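You operate a simulated robot arm through the tools that you are given. There is no shell and no other tool. Be economical: measure what you need, move in short steps, check, and stop when the job is done.

You run a simulated two-armed robot. Do the job below in one go: nothing can be reset, and whatever is moved stays where it is left.

JOB
Pick up the yellow scoop with one hand, pass it to the other hand and put it on the third shelf from the bottom of the drying rack. Take the nozzle ring on the top of the long steel table and put it away on the top of the tools table. Any order will do.
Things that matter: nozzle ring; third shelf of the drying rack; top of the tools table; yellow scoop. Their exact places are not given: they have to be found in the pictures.

Only the result counts: the job must be done as asked and must still hold three seconds after the hand-in. Knocking over, shifting, dropping, spilling or breaking anything else fails it.

ROBOT AND FRAMES
Two 7-joint arms with two-finger parallel grippers on one trunk, on a base that drives. Base frame: it is fixed to the floor where the robot stands at the start and does not move with it; the origin is under the middle of the robot, x ahead of it, y to its left, z up. Readings come in m, degrees, newtons and seconds.
The left shoulder is at the start at [0.088, 0.101, 0.882], the right one opposite. With the tool pointing down near the work surface each hand reaches from about 0.3 to 0.58 m from the robot's upright axis, wherever it stands, measured 20 degrees to its own side. Places, roughly: nozzle ring [3.5, -5, 0.75]; third shelf of the drying rack [0.4, 5, 1]; top of the tools table [-3.6, 1.1, 0.8]. Payload 2.4 kg a hand.
The tool frame of a hand sits at the grasp point between the pads (the TCP): z along the fingers, y along the line on which they close. The tips reach 0.024 m beyond it. The gripper opens to 0.068 m. The fingers are 0.017 m wide and 0.01 m thick; the gripper's body (0.04 by 0.07 m) begins 0.041 m behind the TCP.
Orientation is that of the tool frame in the base frame, as a unit quaternion [x, y, z, w]. With the fingers straight down and closing along the base's y, the tool's x points along the base's -x, its y along +y and its z along -z.

CONTROLS
- The arms move only by the tool arm_command. It takes "left_series", "right_series" or both (then of equal length, played together; a hand with none holds still); each is a list of rows, each a list of 7 numbers: the shift along the tool's x, y, z in units of 100 mm (1.0 is 100 mm), then the turn, a rotation vector about the tool's x, y, z in units of 45 degrees (1.0 is 45 degrees), then the gripper command, from -1 (fully open) to 1 (shut), values between in proportion. In form: [[dx, dy, dz, ax, ay, az, fingers], ...]. A call has 1 to 10 rows; each row is the pose to reach, as a shift and turn from the pose commanded when the call began, along the tool's axes at that moment. A call with a number of a shift or a turn outside -1 to 1 is refused whole. Each row takes 0.2 s and may step no farther than 0.05 m and 8.6 degrees from the row before; otherwise, or with a gripper value out of range, the whole call is refused. Where a pose cannot be reached the arm comes as near as it can. A force on the tool above 40 N (or 10 N above the force at the start of the call, whichever is more), or a blocked arm, ends the call early, and 0.2 s more pass. The fingers move at their own pace (about 0.072 m/s each) and stop on an object; they squeeze with about 33 N. The grip force told is the motor's: it shows also when the fingers shut on nothing. Time passes only in rows, and 0.2 s behind the last, so rows that repeat a pose let the fingers close. It gives the time, the measured TCP pose, the force on the tool (base axes), the opening and the grip force at its end, in the units of the frame above (readings bear some noise), with the torque about the TCP (base axes, N m) and any sound that the robot's microphone picked up.
- Cameras (640 x 400 px; columns grow to the right, rows downward): "scene" is now at [0.1876, -0.0146, 1.0339]; the picture's right is [-0.17, -0.98, 0.00], its down [-0.62, 0.11, -0.77] and it looks along [0.76, -0.14, -0.63] (base axes); focal length 214 px, centre (320, 200). "left" rides on the left gripper at [0.084, -0.011, -0.075] in its tool frame; the picture's right is [0.13, 0.99, 0.00], its down [-0.60, 0.08, -0.79] and it looks along [-0.79, 0.10, 0.61] (tool axes); focal length 251 px, centre (320, 200). "right" rides on the right gripper at [0.084, 0.011, -0.075] in its tool frame; the picture's right is [-0.13, 0.99, 0.00], its down [-0.60, -0.08, -0.79] and it looks along [-0.79, -0.10, 0.61] (tool axes); focal length 251 px, centre (320, 200).
- snapshot(camera): a new picture of that camera. It takes no simulated time.
- lift_body(by): slides the trunk up (or, below 0, down) by that many m; the arms and the scene camera ride with it, the base frame stays. It gives what a move gives, with no picture.
- steer(legs): drives the robot by 1 to 6 legs, each [ahead, left, turn to the left] in m, m and degrees, along the robot's own axes; the way and the turn of a leg run together, so that a leg with both is an arc; at most 1.5 m and 180 degrees a leg. The arms and the cameras ride along, it lands a little off, and it stops where it bumps. It gives what a move gives.
- turn_head(pan, tilt): turns the head with the scene camera to pan (to the left, within 86 degrees either way) and tilt (down, from -29 to 69), counted from straight ahead of the robot. It gives what a move gives.
- probe_pixels(camera, pixels): for up to 12 pixels [column, row] of the newest picture of that camera ("zoom" is the newest enlarged one), the place [x, y, z] in the base frame of the surface seen there, good to about 0.002 m. It takes no simulated time.
- close_up(camera, box): a new picture of the part [left, top, right, bottom] of that camera's present view, enlarged. It takes no simulated time.
- job_done(): hands the job in; it is judged then, once.

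Go step by step. Measure first, check grasps and placings, and put right what went wrong. The budget is 110 turns and 100 pictures, counting those below and the enlarged ones. Unless the task says otherwise, let go and move clear before handing in, and close with one line.

The tools are called after ">>>" as a command line: name --argument value ..., lists and objects as JSON in quotes. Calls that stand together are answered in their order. arm_command: Moves the arms, as the interface text tells. Its arguments: {"type":"object","properties":{"left_series":{"type":"array","items":{"type":"array","items":{"type":"number"}}},"right_series":{"type":"array","items":{"type":"array","items":{"type":"number"}}}},"required":[]} The other tools are called the same way: lift_body (by) slides the trunk up or down; steer (legs) drives the base; turn_head (pan, tilt) turns the head that bears the scene camera; snapshot (camera) takes a picture; probe_pixels (camera, pixels) gives the place of the surface under pixels of a picture; close_up (camera, box) takes an enlarged picture of a part of a camera's view; job_done () hands the job in.

At the start:

```text
clock: 0.0
left_eef_pos: [0.4026, 0.1745, 0.9027]
left_tcp_rot: [-0.001, 1.0, 0.0, 0.0]
left_contact_force: [-0.2, 0.0, 0.2]
left_ft_torque: [-0.01, -0.02, -0.02]
left_grip_width: 0.0677
left_finger_force: 0.0
right_eef_pos: [0.2914, -0.1441, 0.9127]
right_tcp_rot: [0.002, 1.0, 0.001, 0.001]
right_contact_force: [-0.4, -0.7, 0.0]
right_ft_torque: [0.0, 0.03, 0.0]
right_grip_width: 0.0678
right_finger_force: 0.0
trunk travel left (down, up): [-0.1, 0.75]
robot x, y, heading: [-0.0001, -0.0004, -0.0]
head pan, tilt: [-10.0, 39.2]
```

scene: 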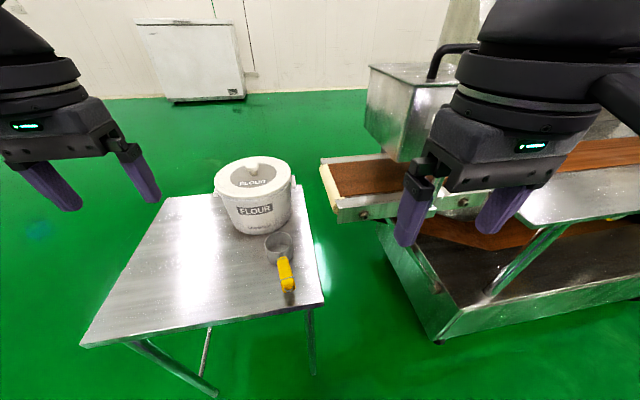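
right: 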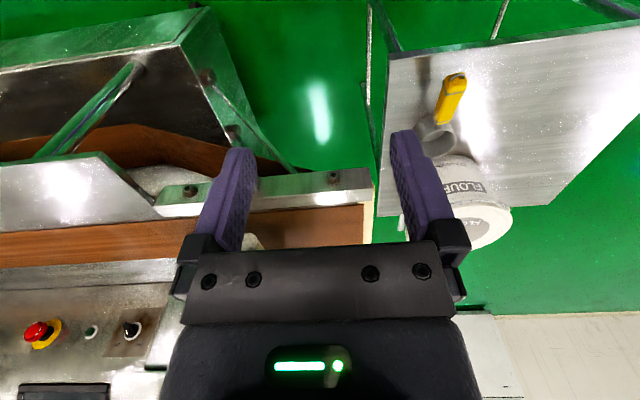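
left: 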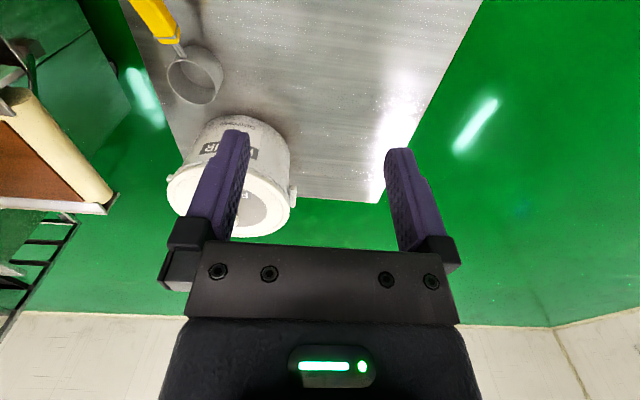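

The yellow scoop lies on the table ahead, with its handle near scene (286,272) and its cup near (278,245). I'll enlarge that part and measure it.

>>> close_up --camera "scene" --box '[200, 150, 360, 350]'

>>> probe_pixels --camera "scene" --pixels '[[284, 262], [287, 275], [289, 287], [278, 235], [278, 250], [268, 243], [290, 243], [290, 298], [255, 300], [322, 302], [85, 345], [166, 198]]'

```text
2.00 times, centred on (280, 250) of scene
```

zoom: 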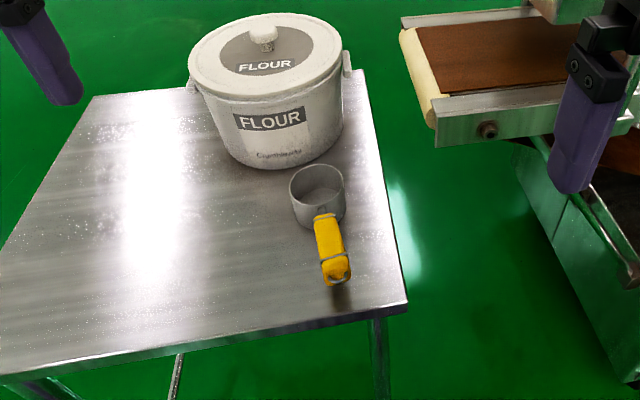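

```text
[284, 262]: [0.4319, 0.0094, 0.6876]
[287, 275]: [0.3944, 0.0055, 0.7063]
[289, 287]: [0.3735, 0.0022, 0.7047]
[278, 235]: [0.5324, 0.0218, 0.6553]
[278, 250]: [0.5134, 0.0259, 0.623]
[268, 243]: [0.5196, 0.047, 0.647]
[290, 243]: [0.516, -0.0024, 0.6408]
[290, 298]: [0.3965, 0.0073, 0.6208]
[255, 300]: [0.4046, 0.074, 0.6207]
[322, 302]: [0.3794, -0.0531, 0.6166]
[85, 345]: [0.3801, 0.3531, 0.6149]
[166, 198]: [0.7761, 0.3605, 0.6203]
```

The handle stands about 0.08 m above the table, and its end faces the robot. I need its exact shape, so I'll enlarge it and aim the head.

>>> close_up --camera "scene" --box '[256, 228, 312, 300]'

>>> close_up --camera "left" --box '[100, 0, 260, 110]'

>>> probe_pixels --camera "zoom" --pixels '[[160, 40], [200, 80], [240, 120], [280, 150], [300, 160], [320, 180], [260, 300], [480, 300], [370, 200], [370, 380], [300, 40], [100, 40]]'

```text
5.56 times, centred on (284, 264) of scene
```

zoom: 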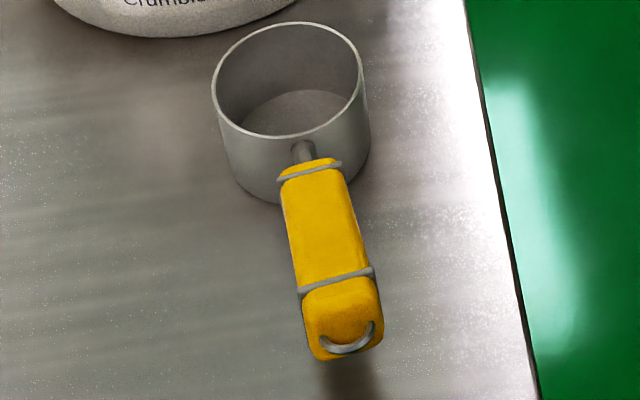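

```text
3.64 times, centred on (180, 55) of left
```

zoom: 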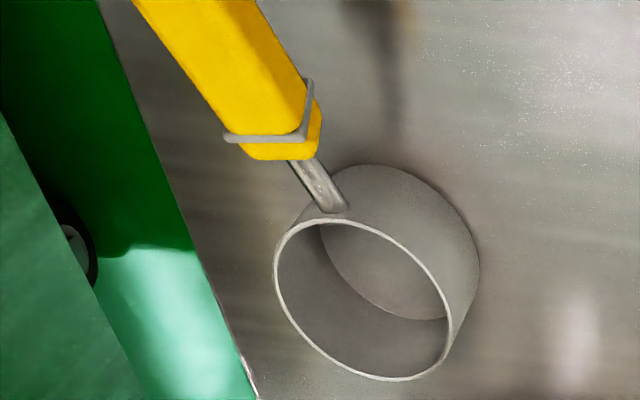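

```text
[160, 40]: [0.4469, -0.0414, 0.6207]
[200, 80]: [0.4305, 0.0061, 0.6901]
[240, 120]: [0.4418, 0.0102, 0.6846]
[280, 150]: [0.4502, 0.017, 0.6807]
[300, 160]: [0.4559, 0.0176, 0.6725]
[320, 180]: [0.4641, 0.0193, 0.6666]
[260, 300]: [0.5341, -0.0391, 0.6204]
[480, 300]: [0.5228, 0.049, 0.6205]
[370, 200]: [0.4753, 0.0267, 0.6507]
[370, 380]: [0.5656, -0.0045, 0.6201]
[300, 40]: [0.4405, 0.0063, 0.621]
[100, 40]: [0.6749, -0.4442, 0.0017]
```

I'll measure the handle's profile along its top from a fresh close-up.

>>> close_up --camera "scene" --box '[256, 228, 312, 300]'

>>> probe_pixels --camera "zoom" --pixels '[[310, 185], [322, 225], [330, 260], [335, 285], [340, 305], [345, 330], [347, 352], [295, 230], [352, 220], [305, 150], [320, 130], [290, 28]]'

```text
5.56 times, centred on (284, 264) of scene
```

zoom: 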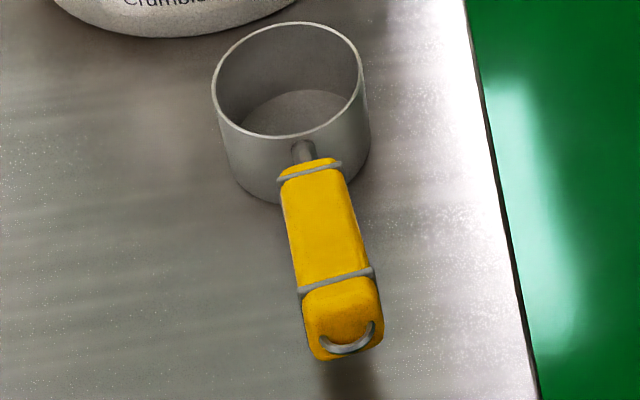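

```text
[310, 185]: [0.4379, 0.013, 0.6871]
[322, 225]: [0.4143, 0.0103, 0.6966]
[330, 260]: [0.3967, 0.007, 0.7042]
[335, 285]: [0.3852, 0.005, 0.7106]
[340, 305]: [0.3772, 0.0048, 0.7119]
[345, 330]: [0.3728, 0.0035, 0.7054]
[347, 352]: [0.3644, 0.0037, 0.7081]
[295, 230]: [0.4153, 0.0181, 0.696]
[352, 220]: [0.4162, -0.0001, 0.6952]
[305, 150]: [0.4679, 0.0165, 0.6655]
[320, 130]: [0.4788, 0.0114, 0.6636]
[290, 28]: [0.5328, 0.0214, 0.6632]
```

Profile of the handle: slope about 24°, yaw about 11°, width about 0.02, and centre near (0.430, 0.0115, 0.68). I'll bring the right hand above it and move the left hand aside.

>>> arm_command --right_series '[[-0.22, 0.25, 0.1, 0, 0, -0.06, -1], [-0.44, 0.5, 0.2, 0, 0, -0.12, -1], [-0.66, 0.75, 0.3, 0, 0, -0.18, -1], [-0.9, 1.0, 0.4, 0, 0, -0.24, -1]]' --left_series '[[0, 0.25, 0, 0, 0, 0, -1], [0, 0.5, 0, 0, 0, 0, -1], [0, 0.75, 0, 0, 0, 0, -1], [0, 1.0, 0, 0, 0, 0, -1]]'

```text
clock: 1.0
left_eef_pos: [0.4019, 0.2733, 0.9049]
left_tcp_rot: [-0.001, 1.0, 0.0, 0.0]
left_contact_force: [-0.4, -0.7, 0.8]
left_ft_torque: [-0.01, 0.04, 0.01]
left_grip_width: 0.0682
left_finger_force: 0.1
right_eef_pos: [0.3826, -0.0444, 0.8734]
right_tcp_rot: [-0.094, 0.996, 0.001, 0.0]
right_contact_force: [1.0, -0.6, -0.8]
right_ft_torque: [-0.02, -0.01, 0.01]
right_grip_width: 0.068
right_finger_force: 0.0
trunk travel left (down, up): [-0.1, 0.75]
robot x, y, heading: [0.0055, -0.0001, -0.0]
head pan, tilt: [-10.0, 39.2]
```

The yaw matches the handle. I'll move over the grasp point and part way down, then check with the pictures.

>>> arm_command --right_series '[[-0.28, 0.23, 0.0, 0, 0, 0, -1], [-0.57, 0.46, 0.1, 0, 0, 0, -1], [-0.57, 0.46, 0.55, 0, 0, 0, -1], [-0.57, 0.46, 1.0, 0, 0, 0, -1]]'

>>> snapshot --camera "right"

>>> snapshot --camera "scene"

```text
clock: 2.0
left_eef_pos: [0.4021, 0.2733, 0.904]
left_tcp_rot: [0.0, 1.0, -0.001, 0.0]
left_contact_force: [-0.8, 0.0, -1.3]
left_ft_torque: [0.02, 0.0, 0.02]
left_grip_width: 0.0681
left_finger_force: 0.1
right_eef_pos: [0.4281, 0.0116, 0.7724]
right_tcp_rot: [-0.092, 0.996, 0.001, -0.001]
right_contact_force: [0.0, 0.3, -0.1]
right_ft_torque: [0.02, -0.02, -0.02]
right_grip_width: 0.0681
right_finger_force: 0.0
trunk travel left (down, up): [-0.1, 0.75]
robot x, y, heading: [-0.0014, -0.0016, 0.0]
head pan, tilt: [-10.0, 39.2]
```

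```text
92 pictures are left
```

right: 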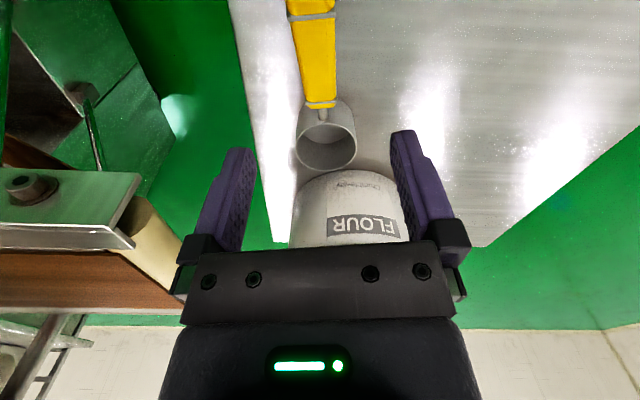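

```text
91 pictures are left
```

scene: 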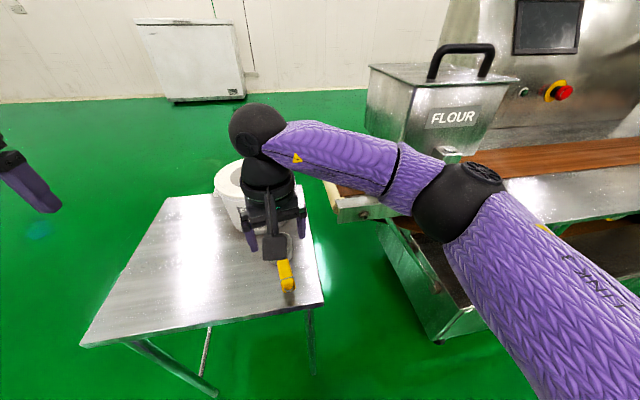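

The hand is lined up above the handle, with the camera box on its near side. I'll go down to grip just behind the front collar, then close.

>>> arm_command --right_series '[[-0.06, 0, 0.4, 0, 0, 0, -1], [-0.06, 0, 0.75, 0, 0, 0, -1], [-0.06, 0, 0.92, 0, 0, 0, -1], [-0.06, 0, 0.92, 0, 0, 0, 0], [-0.06, 0, 0.92, 0, 0, 0, 1], [-0.06, 0, 0.92, 0, 0, 0, 1], [-0.06, 0, 0.92, 0, 0, 0, 1]]'

>>> snapshot --camera "right"

```text
clock: 3.6
left_eef_pos: [0.4037, 0.2727, 0.904]
left_tcp_rot: [-0.001, 1.0, -0.001, 0.0]
left_contact_force: [0.1, -0.1, 0.4]
left_ft_torque: [0.0, 0.04, -0.01]
left_grip_width: 0.068
left_finger_force: 0.1
right_eef_pos: [0.4357, 0.0132, 0.6808]
right_tcp_rot: [-0.092, 0.996, 0.001, 0.0]
right_contact_force: [-0.4, 0.1, 0.3]
right_ft_torque: [-0.05, 0.03, -0.02]
right_grip_width: 0.0235
right_finger_force: 32.8
trunk travel left (down, up): [-0.1, 0.75]
robot x, y, heading: [-0.0011, 0.0046, -0.0]
head pan, tilt: [-10.0, 39.2]
```

```text
90 pictures are left
```

right: 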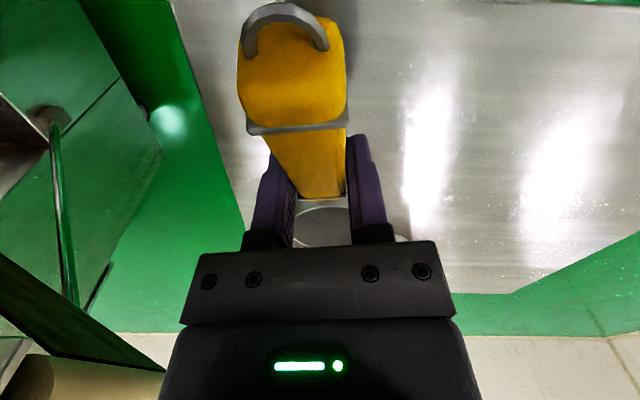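

The grip is firm: width 23.5 mm and force 33 N. I'll lift straight up and check.

>>> arm_command --right_series '[[0, 0, -0.2, 0, 0, 0, 1], [0, 0, -0.6, 0, 0, 0, 1], [0, 0, -1.0, 0, 0, 0, 1]]'

>>> arm_command --right_series '[[0.1, -0.1, -0.4, 0, 0, 0, 1], [0.2, -0.3, -0.8, 0, 0, 0, 1], [0.3, -0.5, -1.0, 0, 0, 0, 1]]'

>>> snapshot --camera "right"

>>> snapshot --camera "scene"

>>> snapshot --camera "left"

```text
clock: 4.4
left_eef_pos: [0.4037, 0.2739, 0.9044]
left_tcp_rot: [0.0, 1.0, -0.002, 0.0]
left_contact_force: [-0.5, -0.3, -0.2]
left_ft_torque: [-0.01, 0.02, -0.01]
left_grip_width: 0.0682
left_finger_force: 0.2
right_eef_pos: [0.4367, 0.013, 0.7826]
right_tcp_rot: [-0.094, 0.996, 0.001, -0.001]
right_contact_force: [0.1, 0.6, -3.3]
right_ft_torque: [0.03, 0.1, -0.02]
right_grip_width: 0.0234
right_finger_force: 32.8
trunk travel left (down, up): [-0.1, 0.75]
robot x, y, heading: [-0.0005, 0.0033, 0.1]
head pan, tilt: [-10.0, 39.2]
```

```text
clock: 5.2
left_eef_pos: [0.4024, 0.2737, 0.9055]
left_tcp_rot: [-0.001, 1.0, -0.001, -0.001]
left_contact_force: [0.9, 0.9, 0.1]
left_ft_torque: [-0.01, 0.01, 0.0]
left_grip_width: 0.0682
left_finger_force: 0.0
right_eef_pos: [0.416, -0.0428, 0.8823]
right_tcp_rot: [-0.093, 0.996, 0.001, 0.0]
right_contact_force: [0.3, 0.2, -2.2]
right_ft_torque: [-0.04, 0.15, 0.01]
right_grip_width: 0.0237
right_finger_force: 33.6
trunk travel left (down, up): [-0.1, 0.75]
robot x, y, heading: [-0.0014, 0.0014, 0.0]
head pan, tilt: [-10.0, 39.2]
```

```text
89 pictures are left
```

right: 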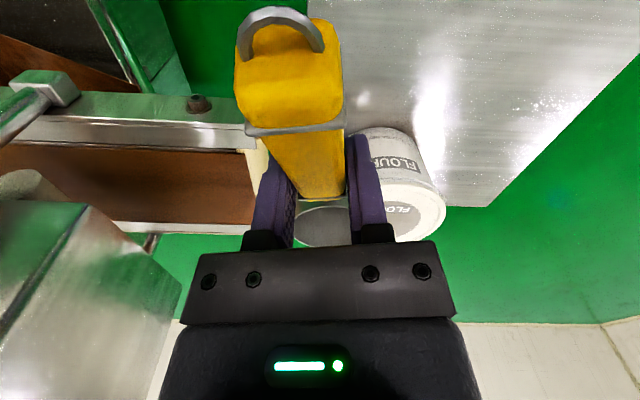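

```text
88 pictures are left
```

scene: 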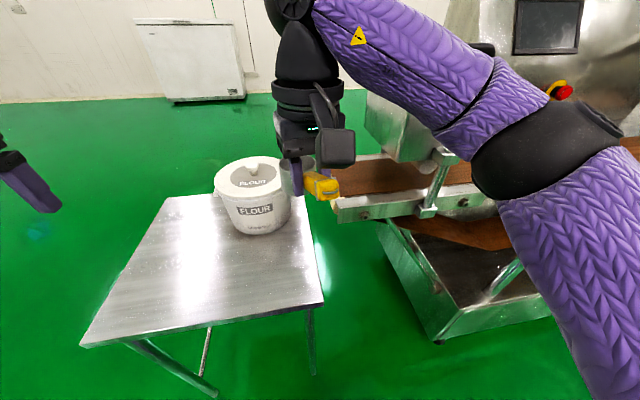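

```text
87 pictures are left
```

left: 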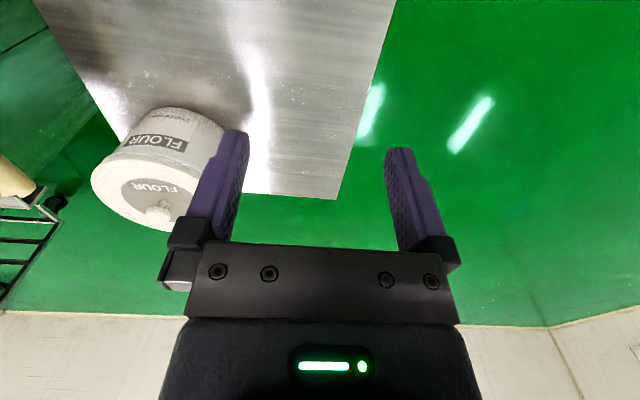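

The scoop is held well. For the handover I'll yaw the right hand so the handle end points back and to the right. At the same time I'll start turning the left hand level to grip the handle from the side.

>>> arm_command --right_series '[[-0.08, 0.07, -0.04, 0, 0, -0.153, 1], [-0.16, 0.14, -0.08, 0, 0, -0.306, 1], [-0.25, 0.21, -0.12, 0, 0, -0.458, 1], [-0.33, 0.28, -0.16, 0, 0, -0.611, 1], [-0.41, 0.36, -0.18, 0, 0, -0.764, 1]]' --left_series '[[0, 0, 0, 0.138, -0.025, -0.079, -1], [0, 0, 0, 0.276, -0.05, -0.158, -1], [0, 0, 0, 0.414, -0.076, -0.237, -1], [0, 0, 0, 0.552, -0.101, -0.316, -1], [0, 0, 0, 0.689, -0.127, -0.397, -1]]'

>>> arm_command --left_series '[[0, 0, 0, 0.138, -0.025, -0.079, -1], [0, 0, 0, 0.276, -0.05, -0.158, -1], [0, 0, 0, 0.414, -0.076, -0.237, -1], [0, 0, 0, 0.552, -0.101, -0.316, -1], [0, 0, 0, 0.689, -0.127, -0.397, -1]]'

>>> arm_command --left_series '[[0, 0, 0, 0.138, -0.025, -0.079, -1], [0, 0, 0, 0.276, -0.05, -0.158, -1], [0, 0, 0, 0.414, -0.076, -0.237, -1], [0, 0, 0, 0.552, -0.101, -0.316, -1], [0, 0, 0, 0.689, -0.127, -0.397, -1]]'

>>> snapshot --camera "left"

>>> snapshot --camera "scene"

```text
clock: 6.4
left_eef_pos: [0.4038, 0.2734, 0.9042]
left_tcp_rot: [-0.154, 0.95, -0.267, 0.05]
left_contact_force: [0.2, 0.0, -0.3]
left_ft_torque: [-0.01, -0.01, -0.01]
left_grip_width: 0.0678
left_finger_force: 0.1
right_eef_pos: [0.4497, 0.001, 0.9]
right_tcp_rot: [-0.384, 0.923, 0.001, 0.0]
right_contact_force: [-0.2, 0.6, -3.0]
right_ft_torque: [-0.08, 0.07, 0.0]
right_grip_width: 0.0234
right_finger_force: 32.7
trunk travel left (down, up): [-0.1, 0.75]
robot x, y, heading: [0.0009, 0.0009, -0.1]
head pan, tilt: [-10.0, 39.2]
```

```text
clock: 7.6
left_eef_pos: [0.4033, 0.2735, 0.9036]
left_tcp_rot: [-0.292, 0.805, -0.507, 0.094]
left_contact_force: [-1.7, 0.5, 0.2]
left_ft_torque: [0.01, -0.02, 0.05]
left_grip_width: 0.0682
left_finger_force: 0.0
right_eef_pos: [0.4493, 0.0005, 0.8999]
right_tcp_rot: [-0.383, 0.924, 0.0, 0.0]
right_contact_force: [-0.4, -0.3, -2.3]
right_ft_torque: [-0.1, 0.11, 0.0]
right_grip_width: 0.0235
right_finger_force: 32.7
trunk travel left (down, up): [-0.1, 0.75]
robot x, y, heading: [-0.0009, 0.0009, -0.3]
head pan, tilt: [-10.0, 39.2]
```

```text
clock: 8.8
left_eef_pos: [0.4029, 0.2748, 0.9038]
left_tcp_rot: [0.402, -0.582, 0.695, -0.13]
left_contact_force: [-0.2, -0.1, -0.7]
left_ft_torque: [-0.01, 0.04, 0.0]
left_grip_width: 0.068
left_finger_force: 0.1
right_eef_pos: [0.4487, 0.0008, 0.8983]
right_tcp_rot: [-0.382, 0.924, 0.001, 0.0]
right_contact_force: [0.6, -0.1, -3.2]
right_ft_torque: [-0.12, 0.09, 0.0]
right_grip_width: 0.0237
right_finger_force: 32.9
trunk travel left (down, up): [-0.1, 0.75]
robot x, y, heading: [-0.0008, 0.0011, -0.1]
head pan, tilt: [-10.0, 39.2]
```

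```text
86 pictures are left
```

left: 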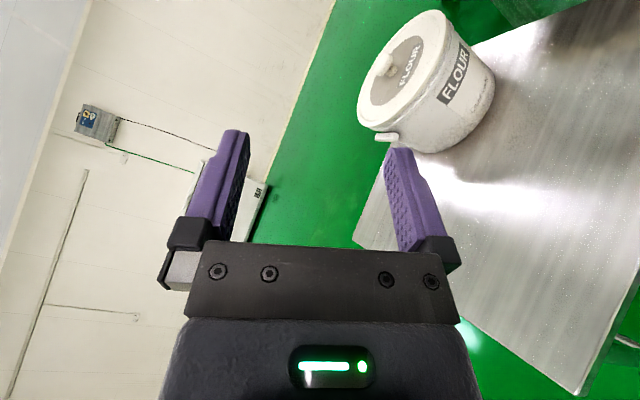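

```text
85 pictures are left
```

scene: 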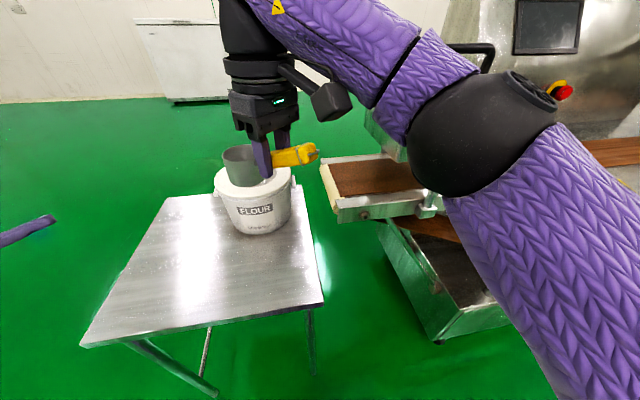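

Both hands have the orientations I wanted. Before bringing the left hand in, I'll measure the handle as it's now held.

>>> close_up --camera "scene" --box '[216, 110, 344, 190]'

>>> probe_pixels --camera "zoom" --pixels '[[310, 185], [340, 180], [370, 175], [400, 165], [430, 175], [460, 170], [490, 180], [310, 215], [340, 215], [370, 210], [400, 205], [440, 200]]'

```text
5.00 times, centred on (280, 150) of scene
```

zoom: 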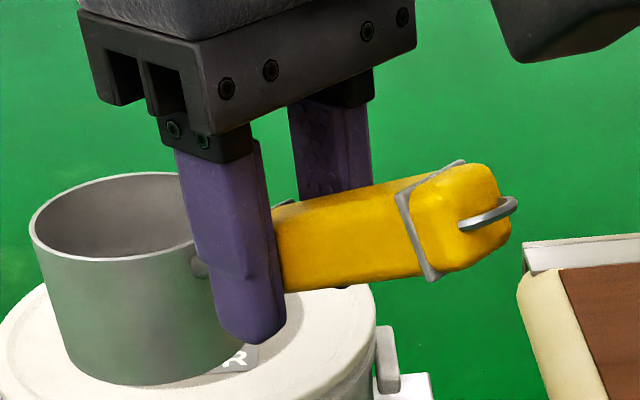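

```text
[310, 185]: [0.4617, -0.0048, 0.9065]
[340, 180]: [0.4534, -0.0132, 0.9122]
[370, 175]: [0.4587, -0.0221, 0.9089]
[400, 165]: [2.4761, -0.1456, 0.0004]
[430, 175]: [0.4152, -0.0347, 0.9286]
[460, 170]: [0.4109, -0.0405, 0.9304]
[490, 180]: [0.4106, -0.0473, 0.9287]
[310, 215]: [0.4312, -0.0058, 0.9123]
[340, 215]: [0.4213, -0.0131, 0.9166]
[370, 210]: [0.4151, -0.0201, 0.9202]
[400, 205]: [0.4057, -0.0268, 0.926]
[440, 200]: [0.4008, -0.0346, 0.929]
```

>>> probe_pixels --camera "zoom" --pixels '[[310, 235], [310, 260], [310, 280], [310, 288], [350, 230], [350, 255], [350, 275], [350, 282], [390, 240], [390, 265], [390, 274], [470, 240]]'

```text
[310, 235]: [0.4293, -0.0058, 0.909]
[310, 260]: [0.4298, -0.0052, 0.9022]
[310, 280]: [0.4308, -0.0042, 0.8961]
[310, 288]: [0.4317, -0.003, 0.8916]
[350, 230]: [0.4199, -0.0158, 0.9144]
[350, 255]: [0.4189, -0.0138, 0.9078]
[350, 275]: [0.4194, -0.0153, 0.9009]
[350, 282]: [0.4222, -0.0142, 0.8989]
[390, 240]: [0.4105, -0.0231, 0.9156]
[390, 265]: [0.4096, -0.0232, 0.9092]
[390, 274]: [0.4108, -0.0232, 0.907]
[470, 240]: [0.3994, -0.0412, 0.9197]
```

The handle section is about 21 mm wide and 18 mm thick, and its clear stretch is centred at about (0.419, -0.023, 0.911). I'll bring the left hand to a pregrasp point, fingers half open.

>>> arm_command --left_series '[[0.308, 0.124, 0.22, 0, 0, 0, 0], [0.617, 0.249, 0.44, 0, 0, 0, 0], [0.925, 0.373, 0.66, 0, 0, 0, 0]]'

>>> arm_command --left_series '[[0.308, 0.124, 0.22, 0, 0, 0, 0], [0.617, 0.249, 0.44, 0, 0, 0, 0], [0.925, 0.373, 0.66, 0, 0, 0, 0], [0.925, 0.373, 0.66, 0, 0, 0, 0]]'

>>> snapshot --camera "left"

>>> snapshot --camera "scene"

```text
clock: 9.6
left_eef_pos: [0.3764, 0.1561, 0.9081]
left_tcp_rot: [0.402, -0.582, 0.695, -0.128]
left_contact_force: [0.2, 0.3, 0.5]
left_ft_torque: [-0.01, 0.01, -0.02]
left_grip_width: 0.0341
left_finger_force: 0.0
right_eef_pos: [0.4492, 0.0019, 0.8996]
right_tcp_rot: [-0.382, 0.924, 0.001, -0.001]
right_contact_force: [-0.2, 0.5, -2.5]
right_ft_torque: [-0.09, 0.08, -0.03]
right_grip_width: 0.0234
right_finger_force: 32.9
trunk travel left (down, up): [-0.1, 0.75]
robot x, y, heading: [-0.0035, 0.0004, -0.0]
head pan, tilt: [-10.0, 39.2]
```

```text
clock: 10.6
left_eef_pos: [0.3949, 0.0388, 0.9193]
left_tcp_rot: [0.4, -0.583, 0.696, -0.128]
left_contact_force: [1.0, -0.7, 1.2]
left_ft_torque: [0.02, -0.01, -0.01]
left_grip_width: 0.0339
left_finger_force: 0.0
left hand out of reach, approached as far as the arm can: row 1, 2, 3, 4
right_eef_pos: [0.4494, -0.0002, 0.9004]
right_tcp_rot: [-0.383, 0.924, 0.001, 0.0]
right_contact_force: [1.0, 0.4, -2.9]
right_ft_torque: [-0.09, 0.07, -0.02]
right_grip_width: 0.0235
right_finger_force: 32.8
trunk travel left (down, up): [-0.1, 0.75]
robot x, y, heading: [0.0001, 0.0016, -0.0]
head pan, tilt: [-10.0, 39.2]
```

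```text
83 pictures are left
```

left: 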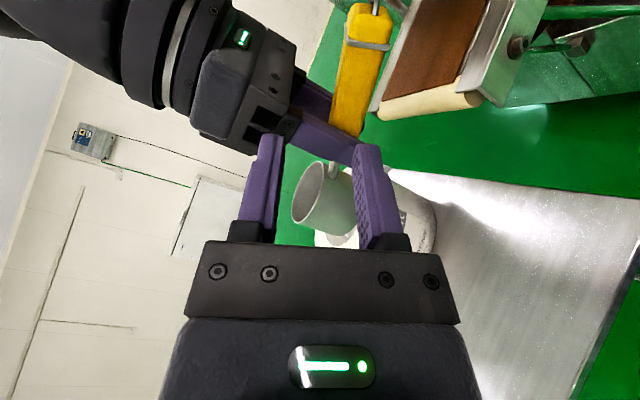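

```text
82 pictures are left
```

scene: 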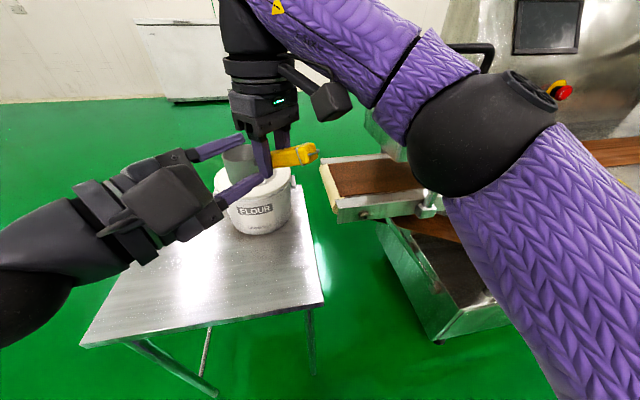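

The left hand was too close to the trunk to reach its pose, and no contact occurred. I'll back it off left and ahead, and carry the scoop 0.08 m further forward.

>>> arm_command --left_series '[[-0.33, -0.15, -0.1, 0, 0, 0, 0], [-0.66, -0.3, -0.19, 0, 0, 0, 0], [-1.0, -0.46, -0.28, 0, 0, 0, 0]]'

>>> arm_command --right_series '[[-0.23, -0.14, 0, 0, 0, 0, 1], [-0.47, -0.28, 0, 0, 0, 0, 1], [-0.7, -0.42, 0, 0, 0, 0, 1]]'

```text
clock: 11.4
left_eef_pos: [0.4516, 0.138, 0.9211]
left_tcp_rot: [0.402, -0.582, 0.695, -0.129]
left_contact_force: [-1.0, 0.6, 0.2]
left_ft_torque: [0.01, -0.01, 0.01]
left_grip_width: 0.0341
left_finger_force: 0.1
right_eef_pos: [0.4504, 0.0006, 0.899]
right_tcp_rot: [-0.383, 0.924, 0.001, -0.001]
right_contact_force: [0.4, -0.5, -3.1]
right_ft_torque: [-0.08, 0.02, -0.01]
right_grip_width: 0.0236
right_finger_force: 33.3
trunk travel left (down, up): [-0.1, 0.75]
robot x, y, heading: [-0.0019, -0.0021, 0.1]
head pan, tilt: [-10.0, 39.2]
```

```text
clock: 12.2
left_eef_pos: [0.4513, 0.1373, 0.9206]
left_tcp_rot: [0.402, -0.581, 0.695, -0.129]
left_contact_force: [-0.1, -0.1, 0.2]
left_ft_torque: [0.01, -0.02, 0.02]
left_grip_width: 0.0343
left_finger_force: 0.1
right_eef_pos: [0.4564, 0.0062, 0.8875]
right_tcp_rot: [-0.382, 0.924, 0.0, 0.001]
right_contact_force: [0.1, -0.6, -2.3]
right_ft_torque: [-0.1, 0.09, 0.02]
right_grip_width: 0.0236
right_finger_force: 32.7
right hand out of reach, approached as far as the arm can: row 1, 2, 3
trunk travel left (down, up): [-0.1, 0.75]
robot x, y, heading: [-0.0014, 0.0047, -0.2]
head pan, tilt: [-10.0, 39.2]
```

The right hand is at its forward limit at this height, so I want to back away from the table and lower both hands. First I'll look left and right around the robot.

>>> turn_head --pan 86 --tilt 20

>>> snapshot --camera "scene"

>>> turn_head --pan -86 --tilt 20

>>> snapshot --camera "scene"

```text
clock: 13.9
left_eef_pos: [0.4525, 0.1376, 0.9214]
left_tcp_rot: [0.402, -0.582, 0.695, -0.128]
left_contact_force: [0.0, -0.6, -0.1]
left_ft_torque: [0.0, 0.0, 0.0]
left_grip_width: 0.034
left_finger_force: 0.1
right_eef_pos: [0.4566, 0.0065, 0.8881]
right_tcp_rot: [-0.382, 0.924, 0.002, 0.0]
right_contact_force: [-0.9, -0.4, -2.1]
right_ft_torque: [-0.1, 0.09, -0.03]
right_grip_width: 0.0234
right_finger_force: 32.0
trunk travel left (down, up): [-0.1, 0.75]
robot x, y, heading: [0.0003, -0.0027, 0.1]
head pan, tilt: [85.9, 20.0]
```

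```text
81 pictures are left
```

scene: 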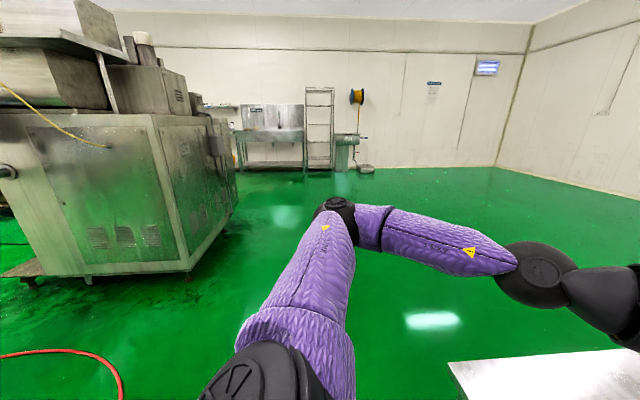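

```text
clock: 16.5
left_eef_pos: [0.4521, 0.1378, 0.9204]
left_tcp_rot: [0.402, -0.581, 0.696, -0.128]
left_contact_force: [-0.3, 0.9, -0.1]
left_ft_torque: [-0.08, -0.03, 0.0]
left_grip_width: 0.0339
left_finger_force: 0.0
right_eef_pos: [0.4564, 0.0068, 0.8883]
right_tcp_rot: [-0.383, 0.924, 0.001, 0.0]
right_contact_force: [-0.4, -0.4, -3.2]
right_ft_torque: [-0.09, 0.1, 0.02]
right_grip_width: 0.0234
right_finger_force: 33.0
trunk travel left (down, up): [-0.1, 0.75]
robot x, y, heading: [-0.0001, -0.0002, -0.2]
head pan, tilt: [-85.9, 20.0]
```

```text
80 pictures are left
```

scene: 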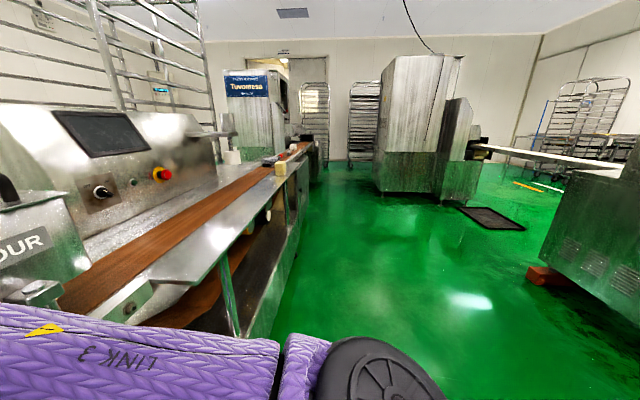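

The drying rack stands beside the sink at left-view (320,130), with a tall machine behind and to the left. I'll check the floor clearances behind the robot.

>>> probe_pixels --camera "scene" --pixels '[[600, 330], [540, 268], [500, 380], [460, 300], [630, 200], [420, 190]]'

>>> turn_head --pan 86 --tilt 30

>>> snapshot --camera "scene"

>>> probe_pixels --camera "scene" --pixels '[[100, 345], [20, 310], [190, 220], [100, 230], [15, 235], [5, 120], [240, 160], [320, 60], [320, 88], [320, 120], [305, 105], [333, 105]]'

```text
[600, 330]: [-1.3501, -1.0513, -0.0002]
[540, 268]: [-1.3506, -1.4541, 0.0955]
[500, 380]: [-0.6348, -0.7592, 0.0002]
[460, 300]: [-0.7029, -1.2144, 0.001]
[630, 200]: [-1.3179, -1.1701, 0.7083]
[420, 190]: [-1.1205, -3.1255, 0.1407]
```

```text
clock: 19.1
left_eef_pos: [0.452, 0.1367, 0.921]
left_tcp_rot: [0.402, -0.582, 0.695, -0.128]
left_contact_force: [0.2, -0.4, -0.5]
left_ft_torque: [-0.03, -0.03, 0.01]
left_grip_width: 0.0341
left_finger_force: 0.0
right_eef_pos: [0.4554, 0.0069, 0.8886]
right_tcp_rot: [-0.383, 0.924, 0.002, 0.001]
right_contact_force: [0.2, 0.7, -2.7]
right_ft_torque: [-0.13, 0.09, -0.02]
right_grip_width: 0.0232
right_finger_force: 33.4
trunk travel left (down, up): [-0.1, 0.75]
robot x, y, heading: [0.001, 0.0026, 0.1]
head pan, tilt: [85.9, 30.0]
```

```text
79 pictures are left
```

scene: 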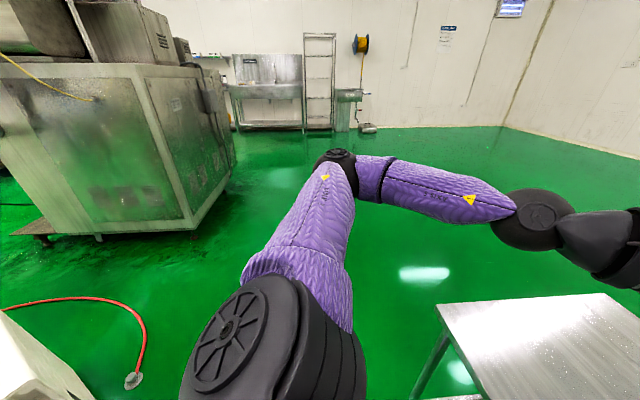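

```text
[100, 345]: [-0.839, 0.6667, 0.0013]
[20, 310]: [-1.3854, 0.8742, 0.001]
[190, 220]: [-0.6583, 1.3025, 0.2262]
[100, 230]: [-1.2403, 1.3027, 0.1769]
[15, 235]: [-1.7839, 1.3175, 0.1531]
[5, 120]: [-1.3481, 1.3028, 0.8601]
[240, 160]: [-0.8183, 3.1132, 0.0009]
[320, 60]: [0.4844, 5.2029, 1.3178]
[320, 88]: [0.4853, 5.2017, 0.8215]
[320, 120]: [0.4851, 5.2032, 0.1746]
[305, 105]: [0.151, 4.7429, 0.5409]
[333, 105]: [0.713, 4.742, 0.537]
```

>>> probe_pixels --camera "scene" --pixels '[[40, 385], [10, 350], [70, 390], [10, 330], [450, 310], [600, 300]]'

>>> close_up --camera "scene" --box '[260, 20, 380, 140]'

```text
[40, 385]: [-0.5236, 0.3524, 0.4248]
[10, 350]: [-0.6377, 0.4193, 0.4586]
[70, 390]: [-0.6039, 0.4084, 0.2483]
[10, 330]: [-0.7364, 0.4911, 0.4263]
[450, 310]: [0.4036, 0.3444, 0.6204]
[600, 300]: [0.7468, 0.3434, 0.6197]
```

```text
3.33 times, centred on (320, 80) of scene
```

zoom: 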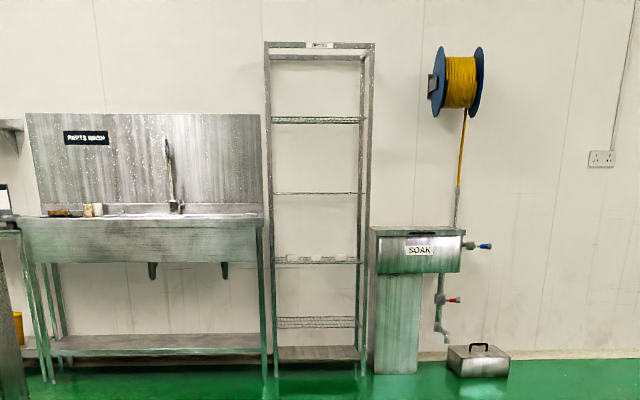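

>>> probe_pixels --camera "zoom" --pixels '[[315, 353], [315, 322], [315, 260], [315, 193], [315, 120], [315, 45], [290, 257], [348, 257], [268, 200], [367, 200], [272, 376], [280, 260]]'

>>> lift_body --by 0.15

>>> steer --legs '[[0, 1.2, 0]]'

>>> snapshot --camera "scene"

```text
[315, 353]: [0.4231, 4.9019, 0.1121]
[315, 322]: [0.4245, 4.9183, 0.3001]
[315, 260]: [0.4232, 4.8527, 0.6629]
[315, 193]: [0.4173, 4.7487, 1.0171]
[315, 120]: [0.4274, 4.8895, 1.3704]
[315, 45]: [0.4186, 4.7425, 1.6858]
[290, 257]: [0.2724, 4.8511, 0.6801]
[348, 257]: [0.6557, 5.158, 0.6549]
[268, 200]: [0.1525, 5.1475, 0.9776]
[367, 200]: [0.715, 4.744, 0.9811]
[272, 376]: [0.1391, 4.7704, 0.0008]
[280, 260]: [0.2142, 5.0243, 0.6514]
```

```text
clock: 20.9
left_eef_pos: [0.4529, 0.1369, 1.0713]
left_tcp_rot: [0.402, -0.582, 0.695, -0.128]
left_contact_force: [0.0, -0.3, 0.1]
left_ft_torque: [0.03, 0.0, 0.0]
left_grip_width: 0.0339
left_finger_force: 0.0
right_eef_pos: [0.4213, 0.0064, 1.0849]
right_tcp_rot: [-0.382, 0.922, -0.022, 0.058]
right_contact_force: [0.6, 1.1, -3.4]
right_ft_torque: [-0.11, 0.1, 0.0]
right_grip_width: 0.0232
right_finger_force: 33.3
trunk travel left (down, up): [-0.25, 0.6]
robot x, y, heading: [0.0016, -0.0033, -0.0]
head pan, tilt: [85.9, 30.0]
```

```text
clock: 27.0
left_eef_pos: [0.4384, 1.3598, 1.0707]
left_tcp_rot: [0.407, -0.578, 0.694, -0.136]
left_contact_force: [0.4, -0.4, -0.6]
left_ft_torque: [0.01, 0.0, 0.0]
left_grip_width: 0.034
left_finger_force: 0.0
right_eef_pos: [0.411, 1.2301, 1.0841]
right_tcp_rot: [-0.389, 0.919, -0.023, 0.058]
right_contact_force: [-0.5, -0.1, -3.1]
right_ft_torque: [-0.08, 0.11, 0.03]
right_grip_width: 0.0235
right_finger_force: 32.9
trunk travel left (down, up): [-0.25, 0.6]
robot x, y, heading: [-0.0116, 1.2162, 1.1]
head pan, tilt: [85.9, 30.0]
```

```text
77 pictures are left
```

scene: 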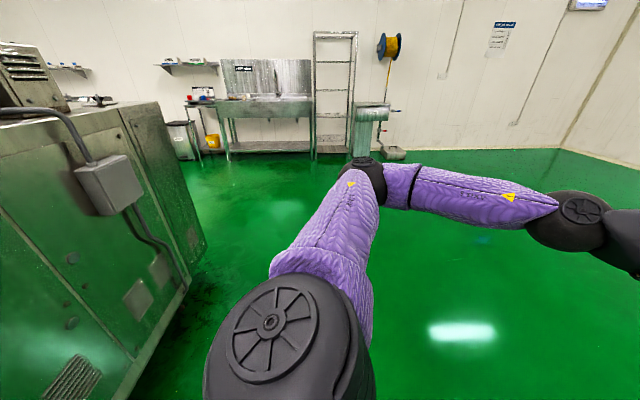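

The robot is now clear of the table, and the rack shelves read z≈0.31, 0.66, 1.02 and 1.37. I'll lower the right hand to where its reach is longer and check its pose.

>>> arm_command --right_series '[[0, 0, 0.4, 0, 0, 0, 1], [0, 0, 0.8, 0, 0, 0, 1], [0, 0, 1.0, 0, 0, 0, 1]]'

>>> turn_head --pan 0 --tilt 40

>>> snapshot --camera "scene"

```text
clock: 27.8
left_eef_pos: [0.4389, 1.3596, 1.0705]
left_tcp_rot: [0.407, -0.579, 0.694, -0.136]
left_contact_force: [0.4, -0.1, -0.5]
left_ft_torque: [0.02, 0.03, 0.04]
left_grip_width: 0.034
left_finger_force: 0.1
right_eef_pos: [0.4236, 1.229, 0.9856]
right_tcp_rot: [-0.39, 0.919, -0.022, 0.058]
right_contact_force: [-0.3, -0.1, -2.4]
right_ft_torque: [-0.1, 0.11, 0.0]
right_grip_width: 0.0233
right_finger_force: 32.7
trunk travel left (down, up): [-0.25, 0.6]
robot x, y, heading: [-0.0085, 1.215, 1.1]
head pan, tilt: [85.9, 30.0]
```

```text
clock: 29.4
left_eef_pos: [0.4379, 1.3596, 1.0708]
left_tcp_rot: [0.407, -0.578, 0.694, -0.135]
left_contact_force: [-0.2, -0.2, -0.4]
left_ft_torque: [-0.01, 0.03, -0.01]
left_grip_width: 0.0339
left_finger_force: 0.0
right_eef_pos: [0.4247, 1.229, 0.9862]
right_tcp_rot: [-0.39, 0.919, -0.022, 0.057]
right_contact_force: [0.4, 0.3, -3.2]
right_ft_torque: [-0.08, 0.08, 0.03]
right_grip_width: 0.0234
right_finger_force: 32.6
trunk travel left (down, up): [-0.25, 0.6]
robot x, y, heading: [-0.011, 1.2105, 1.1]
head pan, tilt: [0.0, 40.0]
```

```text
76 pictures are left
```

scene: 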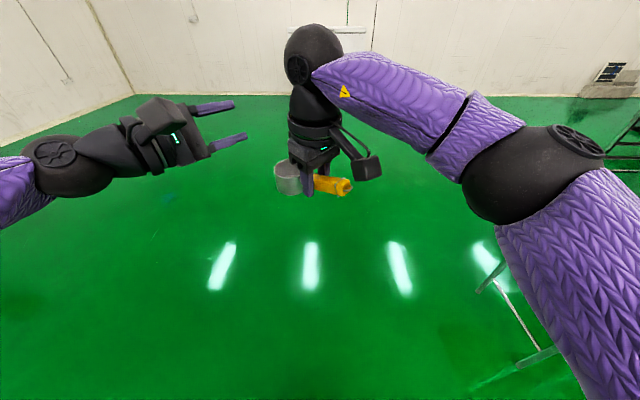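

The scoop is held in free space, with the wrist tilted about 7°. I'll level the hand while moving it to about 0.50 m ahead and a little lower.

>>> arm_command --right_series '[[-0.11, -0.21, 0.21, -0.037, 0.036, 0, 1], [-0.22, -0.42, 0.43, -0.075, 0.072, 0, 1], [-0.33, -0.63, 0.64, -0.112, 0.108, 0, 1]]'

>>> close_up --camera "scene" --box '[240, 100, 400, 240]'

```text
clock: 30.2
left_eef_pos: [0.4398, 1.3595, 1.0706]
left_tcp_rot: [0.407, -0.579, 0.694, -0.135]
left_contact_force: [0.4, -0.7, 0.3]
left_ft_torque: [0.02, -0.04, 0.01]
left_grip_width: 0.034
left_finger_force: 0.0
right_eef_pos: [0.4393, 1.1911, 0.9123]
right_tcp_rot: [-0.39, 0.921, 0.0, 0.007]
right_contact_force: [-0.4, -0.4, -2.5]
right_ft_torque: [-0.06, 0.11, 0.04]
right_grip_width: 0.0234
right_finger_force: 32.7
right hand out of reach, approached as far as the arm can: row 1, 2, 3
trunk travel left (down, up): [-0.25, 0.6]
robot x, y, heading: [-0.0122, 1.2137, 1.2]
head pan, tilt: [0.0, 40.0]
```

```text
2.86 times, centred on (320, 170) of scene
```

zoom: 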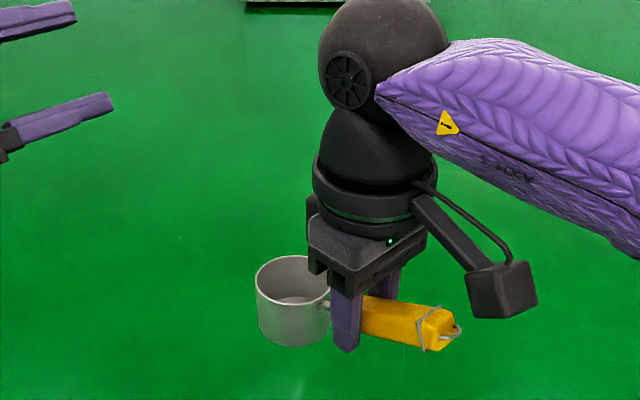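

The reach problem comes from the 45° yaw, so I'll turn both hands back by 35°. The handle will then point at the robot and the left hand straight to the right.

>>> arm_command --right_series '[[0, 0, 0, 0, 0, 0.156, 1], [0, 0, 0, 0, 0, 0.311, 1], [0, 0, 0, 0, 0, 0.467, 1], [0, 0, 0, 0, 0, 0.622, 1], [0, 0, 0, 0, 0, 0.778, 1]]' --left_series '[[0, 0, 0, -0.063, 0.142, 0, 0], [0, 0, 0, -0.127, 0.284, 0, 0], [0, 0, 0, -0.19, 0.426, 0, 0], [0, 0, 0, -0.254, 0.568, 0, 0], [0, 0, 0, -0.317, 0.71, 0, 0]]'

```text
clock: 31.4
left_eef_pos: [0.4374, 1.3594, 1.0703]
left_tcp_rot: [0.215, -0.673, 0.703, 0.08]
left_contact_force: [-0.3, -0.7, 0.5]
left_ft_torque: [0.0, 0.02, 0.01]
left_grip_width: 0.0342
left_finger_force: 0.0
left hand out of reach, approached as far as the arm can: row 1
right_eef_pos: [0.4372, 1.1922, 0.9115]
right_tcp_rot: [-0.095, 0.996, 0.001, 0.001]
right_contact_force: [-0.2, 0.4, -2.8]
right_ft_torque: [0.01, 0.09, 0.01]
right_grip_width: 0.0232
right_finger_force: 33.2
trunk travel left (down, up): [-0.25, 0.6]
robot x, y, heading: [-0.0104, 1.2117, 1.0]
head pan, tilt: [0.0, 40.0]
```

Both orientations are good. I'll extend the right hand forward 0.06 m to give the left wrist room.

>>> arm_command --right_series '[[-0.3, -0.06, -0.1, 0, 0, 0, 1], [-0.59, -0.11, -0.2, 0, 0, 0, 1], [-0.59, -0.11, -0.2, 0, 0, 0, 1]]'

```text
clock: 32.2
left_eef_pos: [0.4382, 1.3583, 1.071]
left_tcp_rot: [0.214, -0.674, 0.703, 0.08]
left_contact_force: [0.2, 0.9, 0.4]
left_ft_torque: [0.03, -0.03, -0.03]
left_grip_width: 0.0339
left_finger_force: 0.1
right_eef_pos: [0.4887, 1.1859, 0.929]
right_tcp_rot: [-0.097, 0.995, 0.002, 0.001]
right_contact_force: [-0.7, -0.5, -3.0]
right_ft_torque: [-0.04, 0.11, 0.02]
right_grip_width: 0.0235
right_finger_force: 32.9
right hand out of reach, approached as far as the arm can: row 2, 3
trunk travel left (down, up): [-0.25, 0.6]
robot x, y, heading: [-0.0107, 1.2143, 1.4]
head pan, tilt: [0.0, 40.0]
```

The right hand now holds at (0.489, 1.186, 0.929). I'll bring the left hand most of the way to its pregrasp point.

>>> arm_command --left_series '[[-0.09, 0.33, 0.1, 0, 0, 0, 0], [-0.18, 0.66, 0.2, 0, 0, 0, 0], [-0.26, 1.0, 0.4, 0, 0, 0, 0]]'

>>> snapshot --camera "scene"

```text
clock: 33.0
left_eef_pos: [0.4275, 1.3323, 1.0136]
left_tcp_rot: [0.215, -0.675, 0.701, 0.081]
left_contact_force: [-0.1, 0.6, -0.2]
left_ft_torque: [0.01, 0.01, -0.02]
left_grip_width: 0.0339
left_finger_force: 0.1
left hand out of reach, approached as far as the arm can: row 2, 3
right_eef_pos: [0.488, 1.1864, 0.9295]
right_tcp_rot: [-0.096, 0.995, 0.003, 0.002]
right_contact_force: [0.3, -0.9, -3.5]
right_ft_torque: [-0.01, 0.14, 0.0]
right_grip_width: 0.0236
right_finger_force: 33.1
trunk travel left (down, up): [-0.25, 0.6]
robot x, y, heading: [-0.0118, 1.2148, 1.3]
head pan, tilt: [0.0, 40.0]
```

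```text
74 pictures are left
```

scene: 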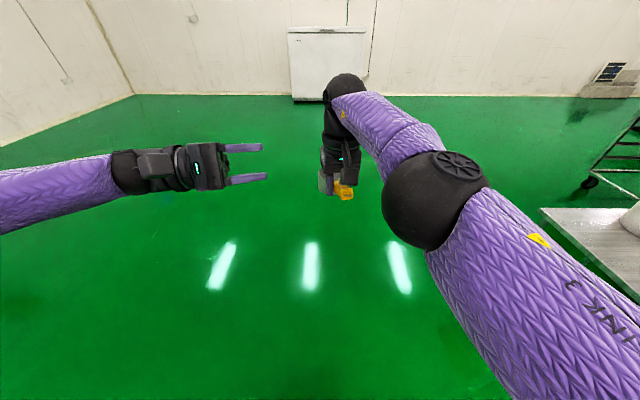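

The left hand can't go lower in this pose, so I'll meet it higher. I'll raise the right hand 0.09 m and test the left hand's inward reach.

>>> arm_command --right_series '[[0, 0, -0.3, 0, 0, 0, 1], [0, 0, -0.6, 0, 0, 0, 1], [0, 0, -0.9, 0, 0, 0, 1]]' --left_series '[[0, -0.07, 0.2, 0, 0, 0, 0], [0.01, -0.14, 0.4, 0, 0, 0, 0], [0.01, -0.21, 0.63, 0, 0, 0, 0]]'

>>> snapshot --camera "scene"

>>> snapshot --camera "left"

```text
clock: 33.8
left_eef_pos: [0.4473, 1.2725, 1.0344]
left_tcp_rot: [0.214, -0.673, 0.703, 0.08]
left_contact_force: [0.2, 0.0, -0.4]
left_ft_torque: [0.0, 0.0, -0.01]
left_grip_width: 0.0338
left_finger_force: 0.0
right_eef_pos: [0.4732, 1.1733, 1.0056]
right_tcp_rot: [-0.096, 0.995, 0.002, 0.0]
right_contact_force: [0.9, -0.5, -3.2]
right_ft_torque: [-0.05, 0.11, 0.03]
right_grip_width: 0.0234
right_finger_force: 32.9
right hand out of reach, approached as far as the arm can: row 1, 2, 3
trunk travel left (down, up): [-0.25, 0.6]
robot x, y, heading: [-0.0134, 1.2117, 1.0]
head pan, tilt: [0.0, 40.0]
```

```text
73 pictures are left
```

scene: 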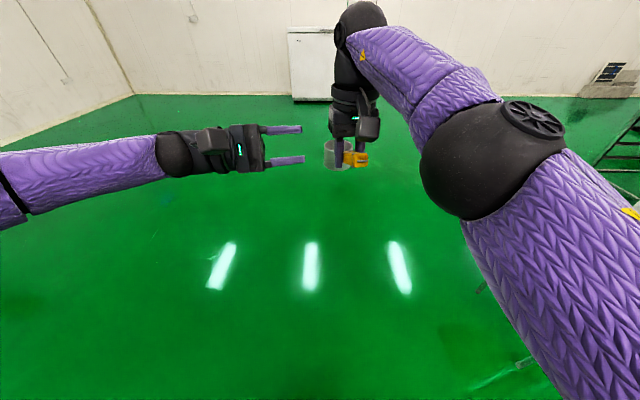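

```text
72 pictures are left
```

left: 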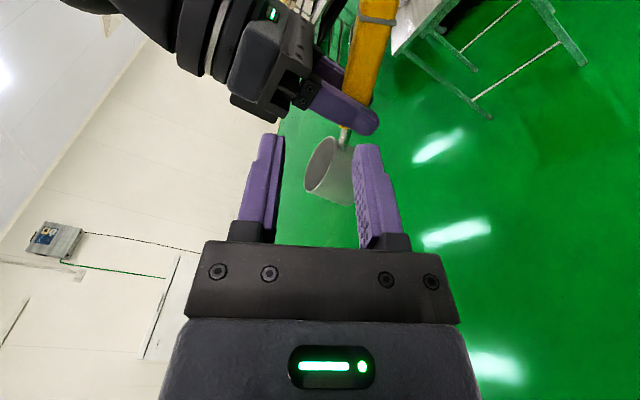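

The left hand is close to the handle at its own height. I'll line it up 0.09 m from the handle, centred on the grip stretch.

>>> arm_command --left_series '[[0.12, 0.14, 0.04, 0, 0, 0, 0], [0.23, 0.28, 0.08, 0, 0, 0, 0], [0.23, 0.28, 0.08, 0, 0, 0, 0]]'

>>> close_up --camera "scene" --box '[240, 80, 400, 200]'

>>> snapshot --camera "left"

```text
clock: 34.6
left_eef_pos: [0.4155, 1.2624, 1.0316]
left_tcp_rot: [0.216, -0.675, 0.701, 0.081]
left_contact_force: [0.0, 0.1, 0.2]
left_ft_torque: [0.01, 0.0, 0.04]
left_grip_width: 0.0341
left_finger_force: 0.1
left hand out of reach, approached as far as the arm can: row 1, 2, 3
right_eef_pos: [0.4739, 1.1727, 1.0049]
right_tcp_rot: [-0.096, 0.995, 0.002, 0.0]
right_contact_force: [-0.3, -0.9, -2.3]
right_ft_torque: [0.02, 0.11, -0.02]
right_grip_width: 0.0237
right_finger_force: 33.1
trunk travel left (down, up): [-0.25, 0.6]
robot x, y, heading: [-0.0094, 1.2114, 1.2]
head pan, tilt: [0.0, 40.0]
```

```text
3.33 times, centred on (320, 140) of scene
```

zoom: 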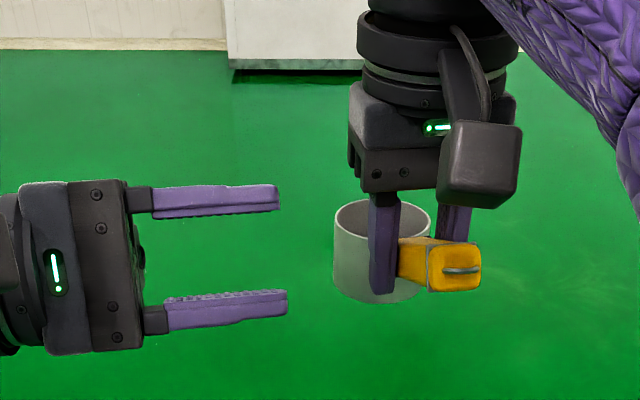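

```text
70 pictures are left
```

left: 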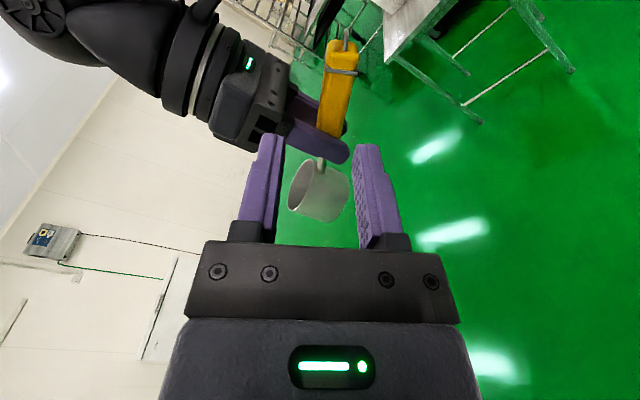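

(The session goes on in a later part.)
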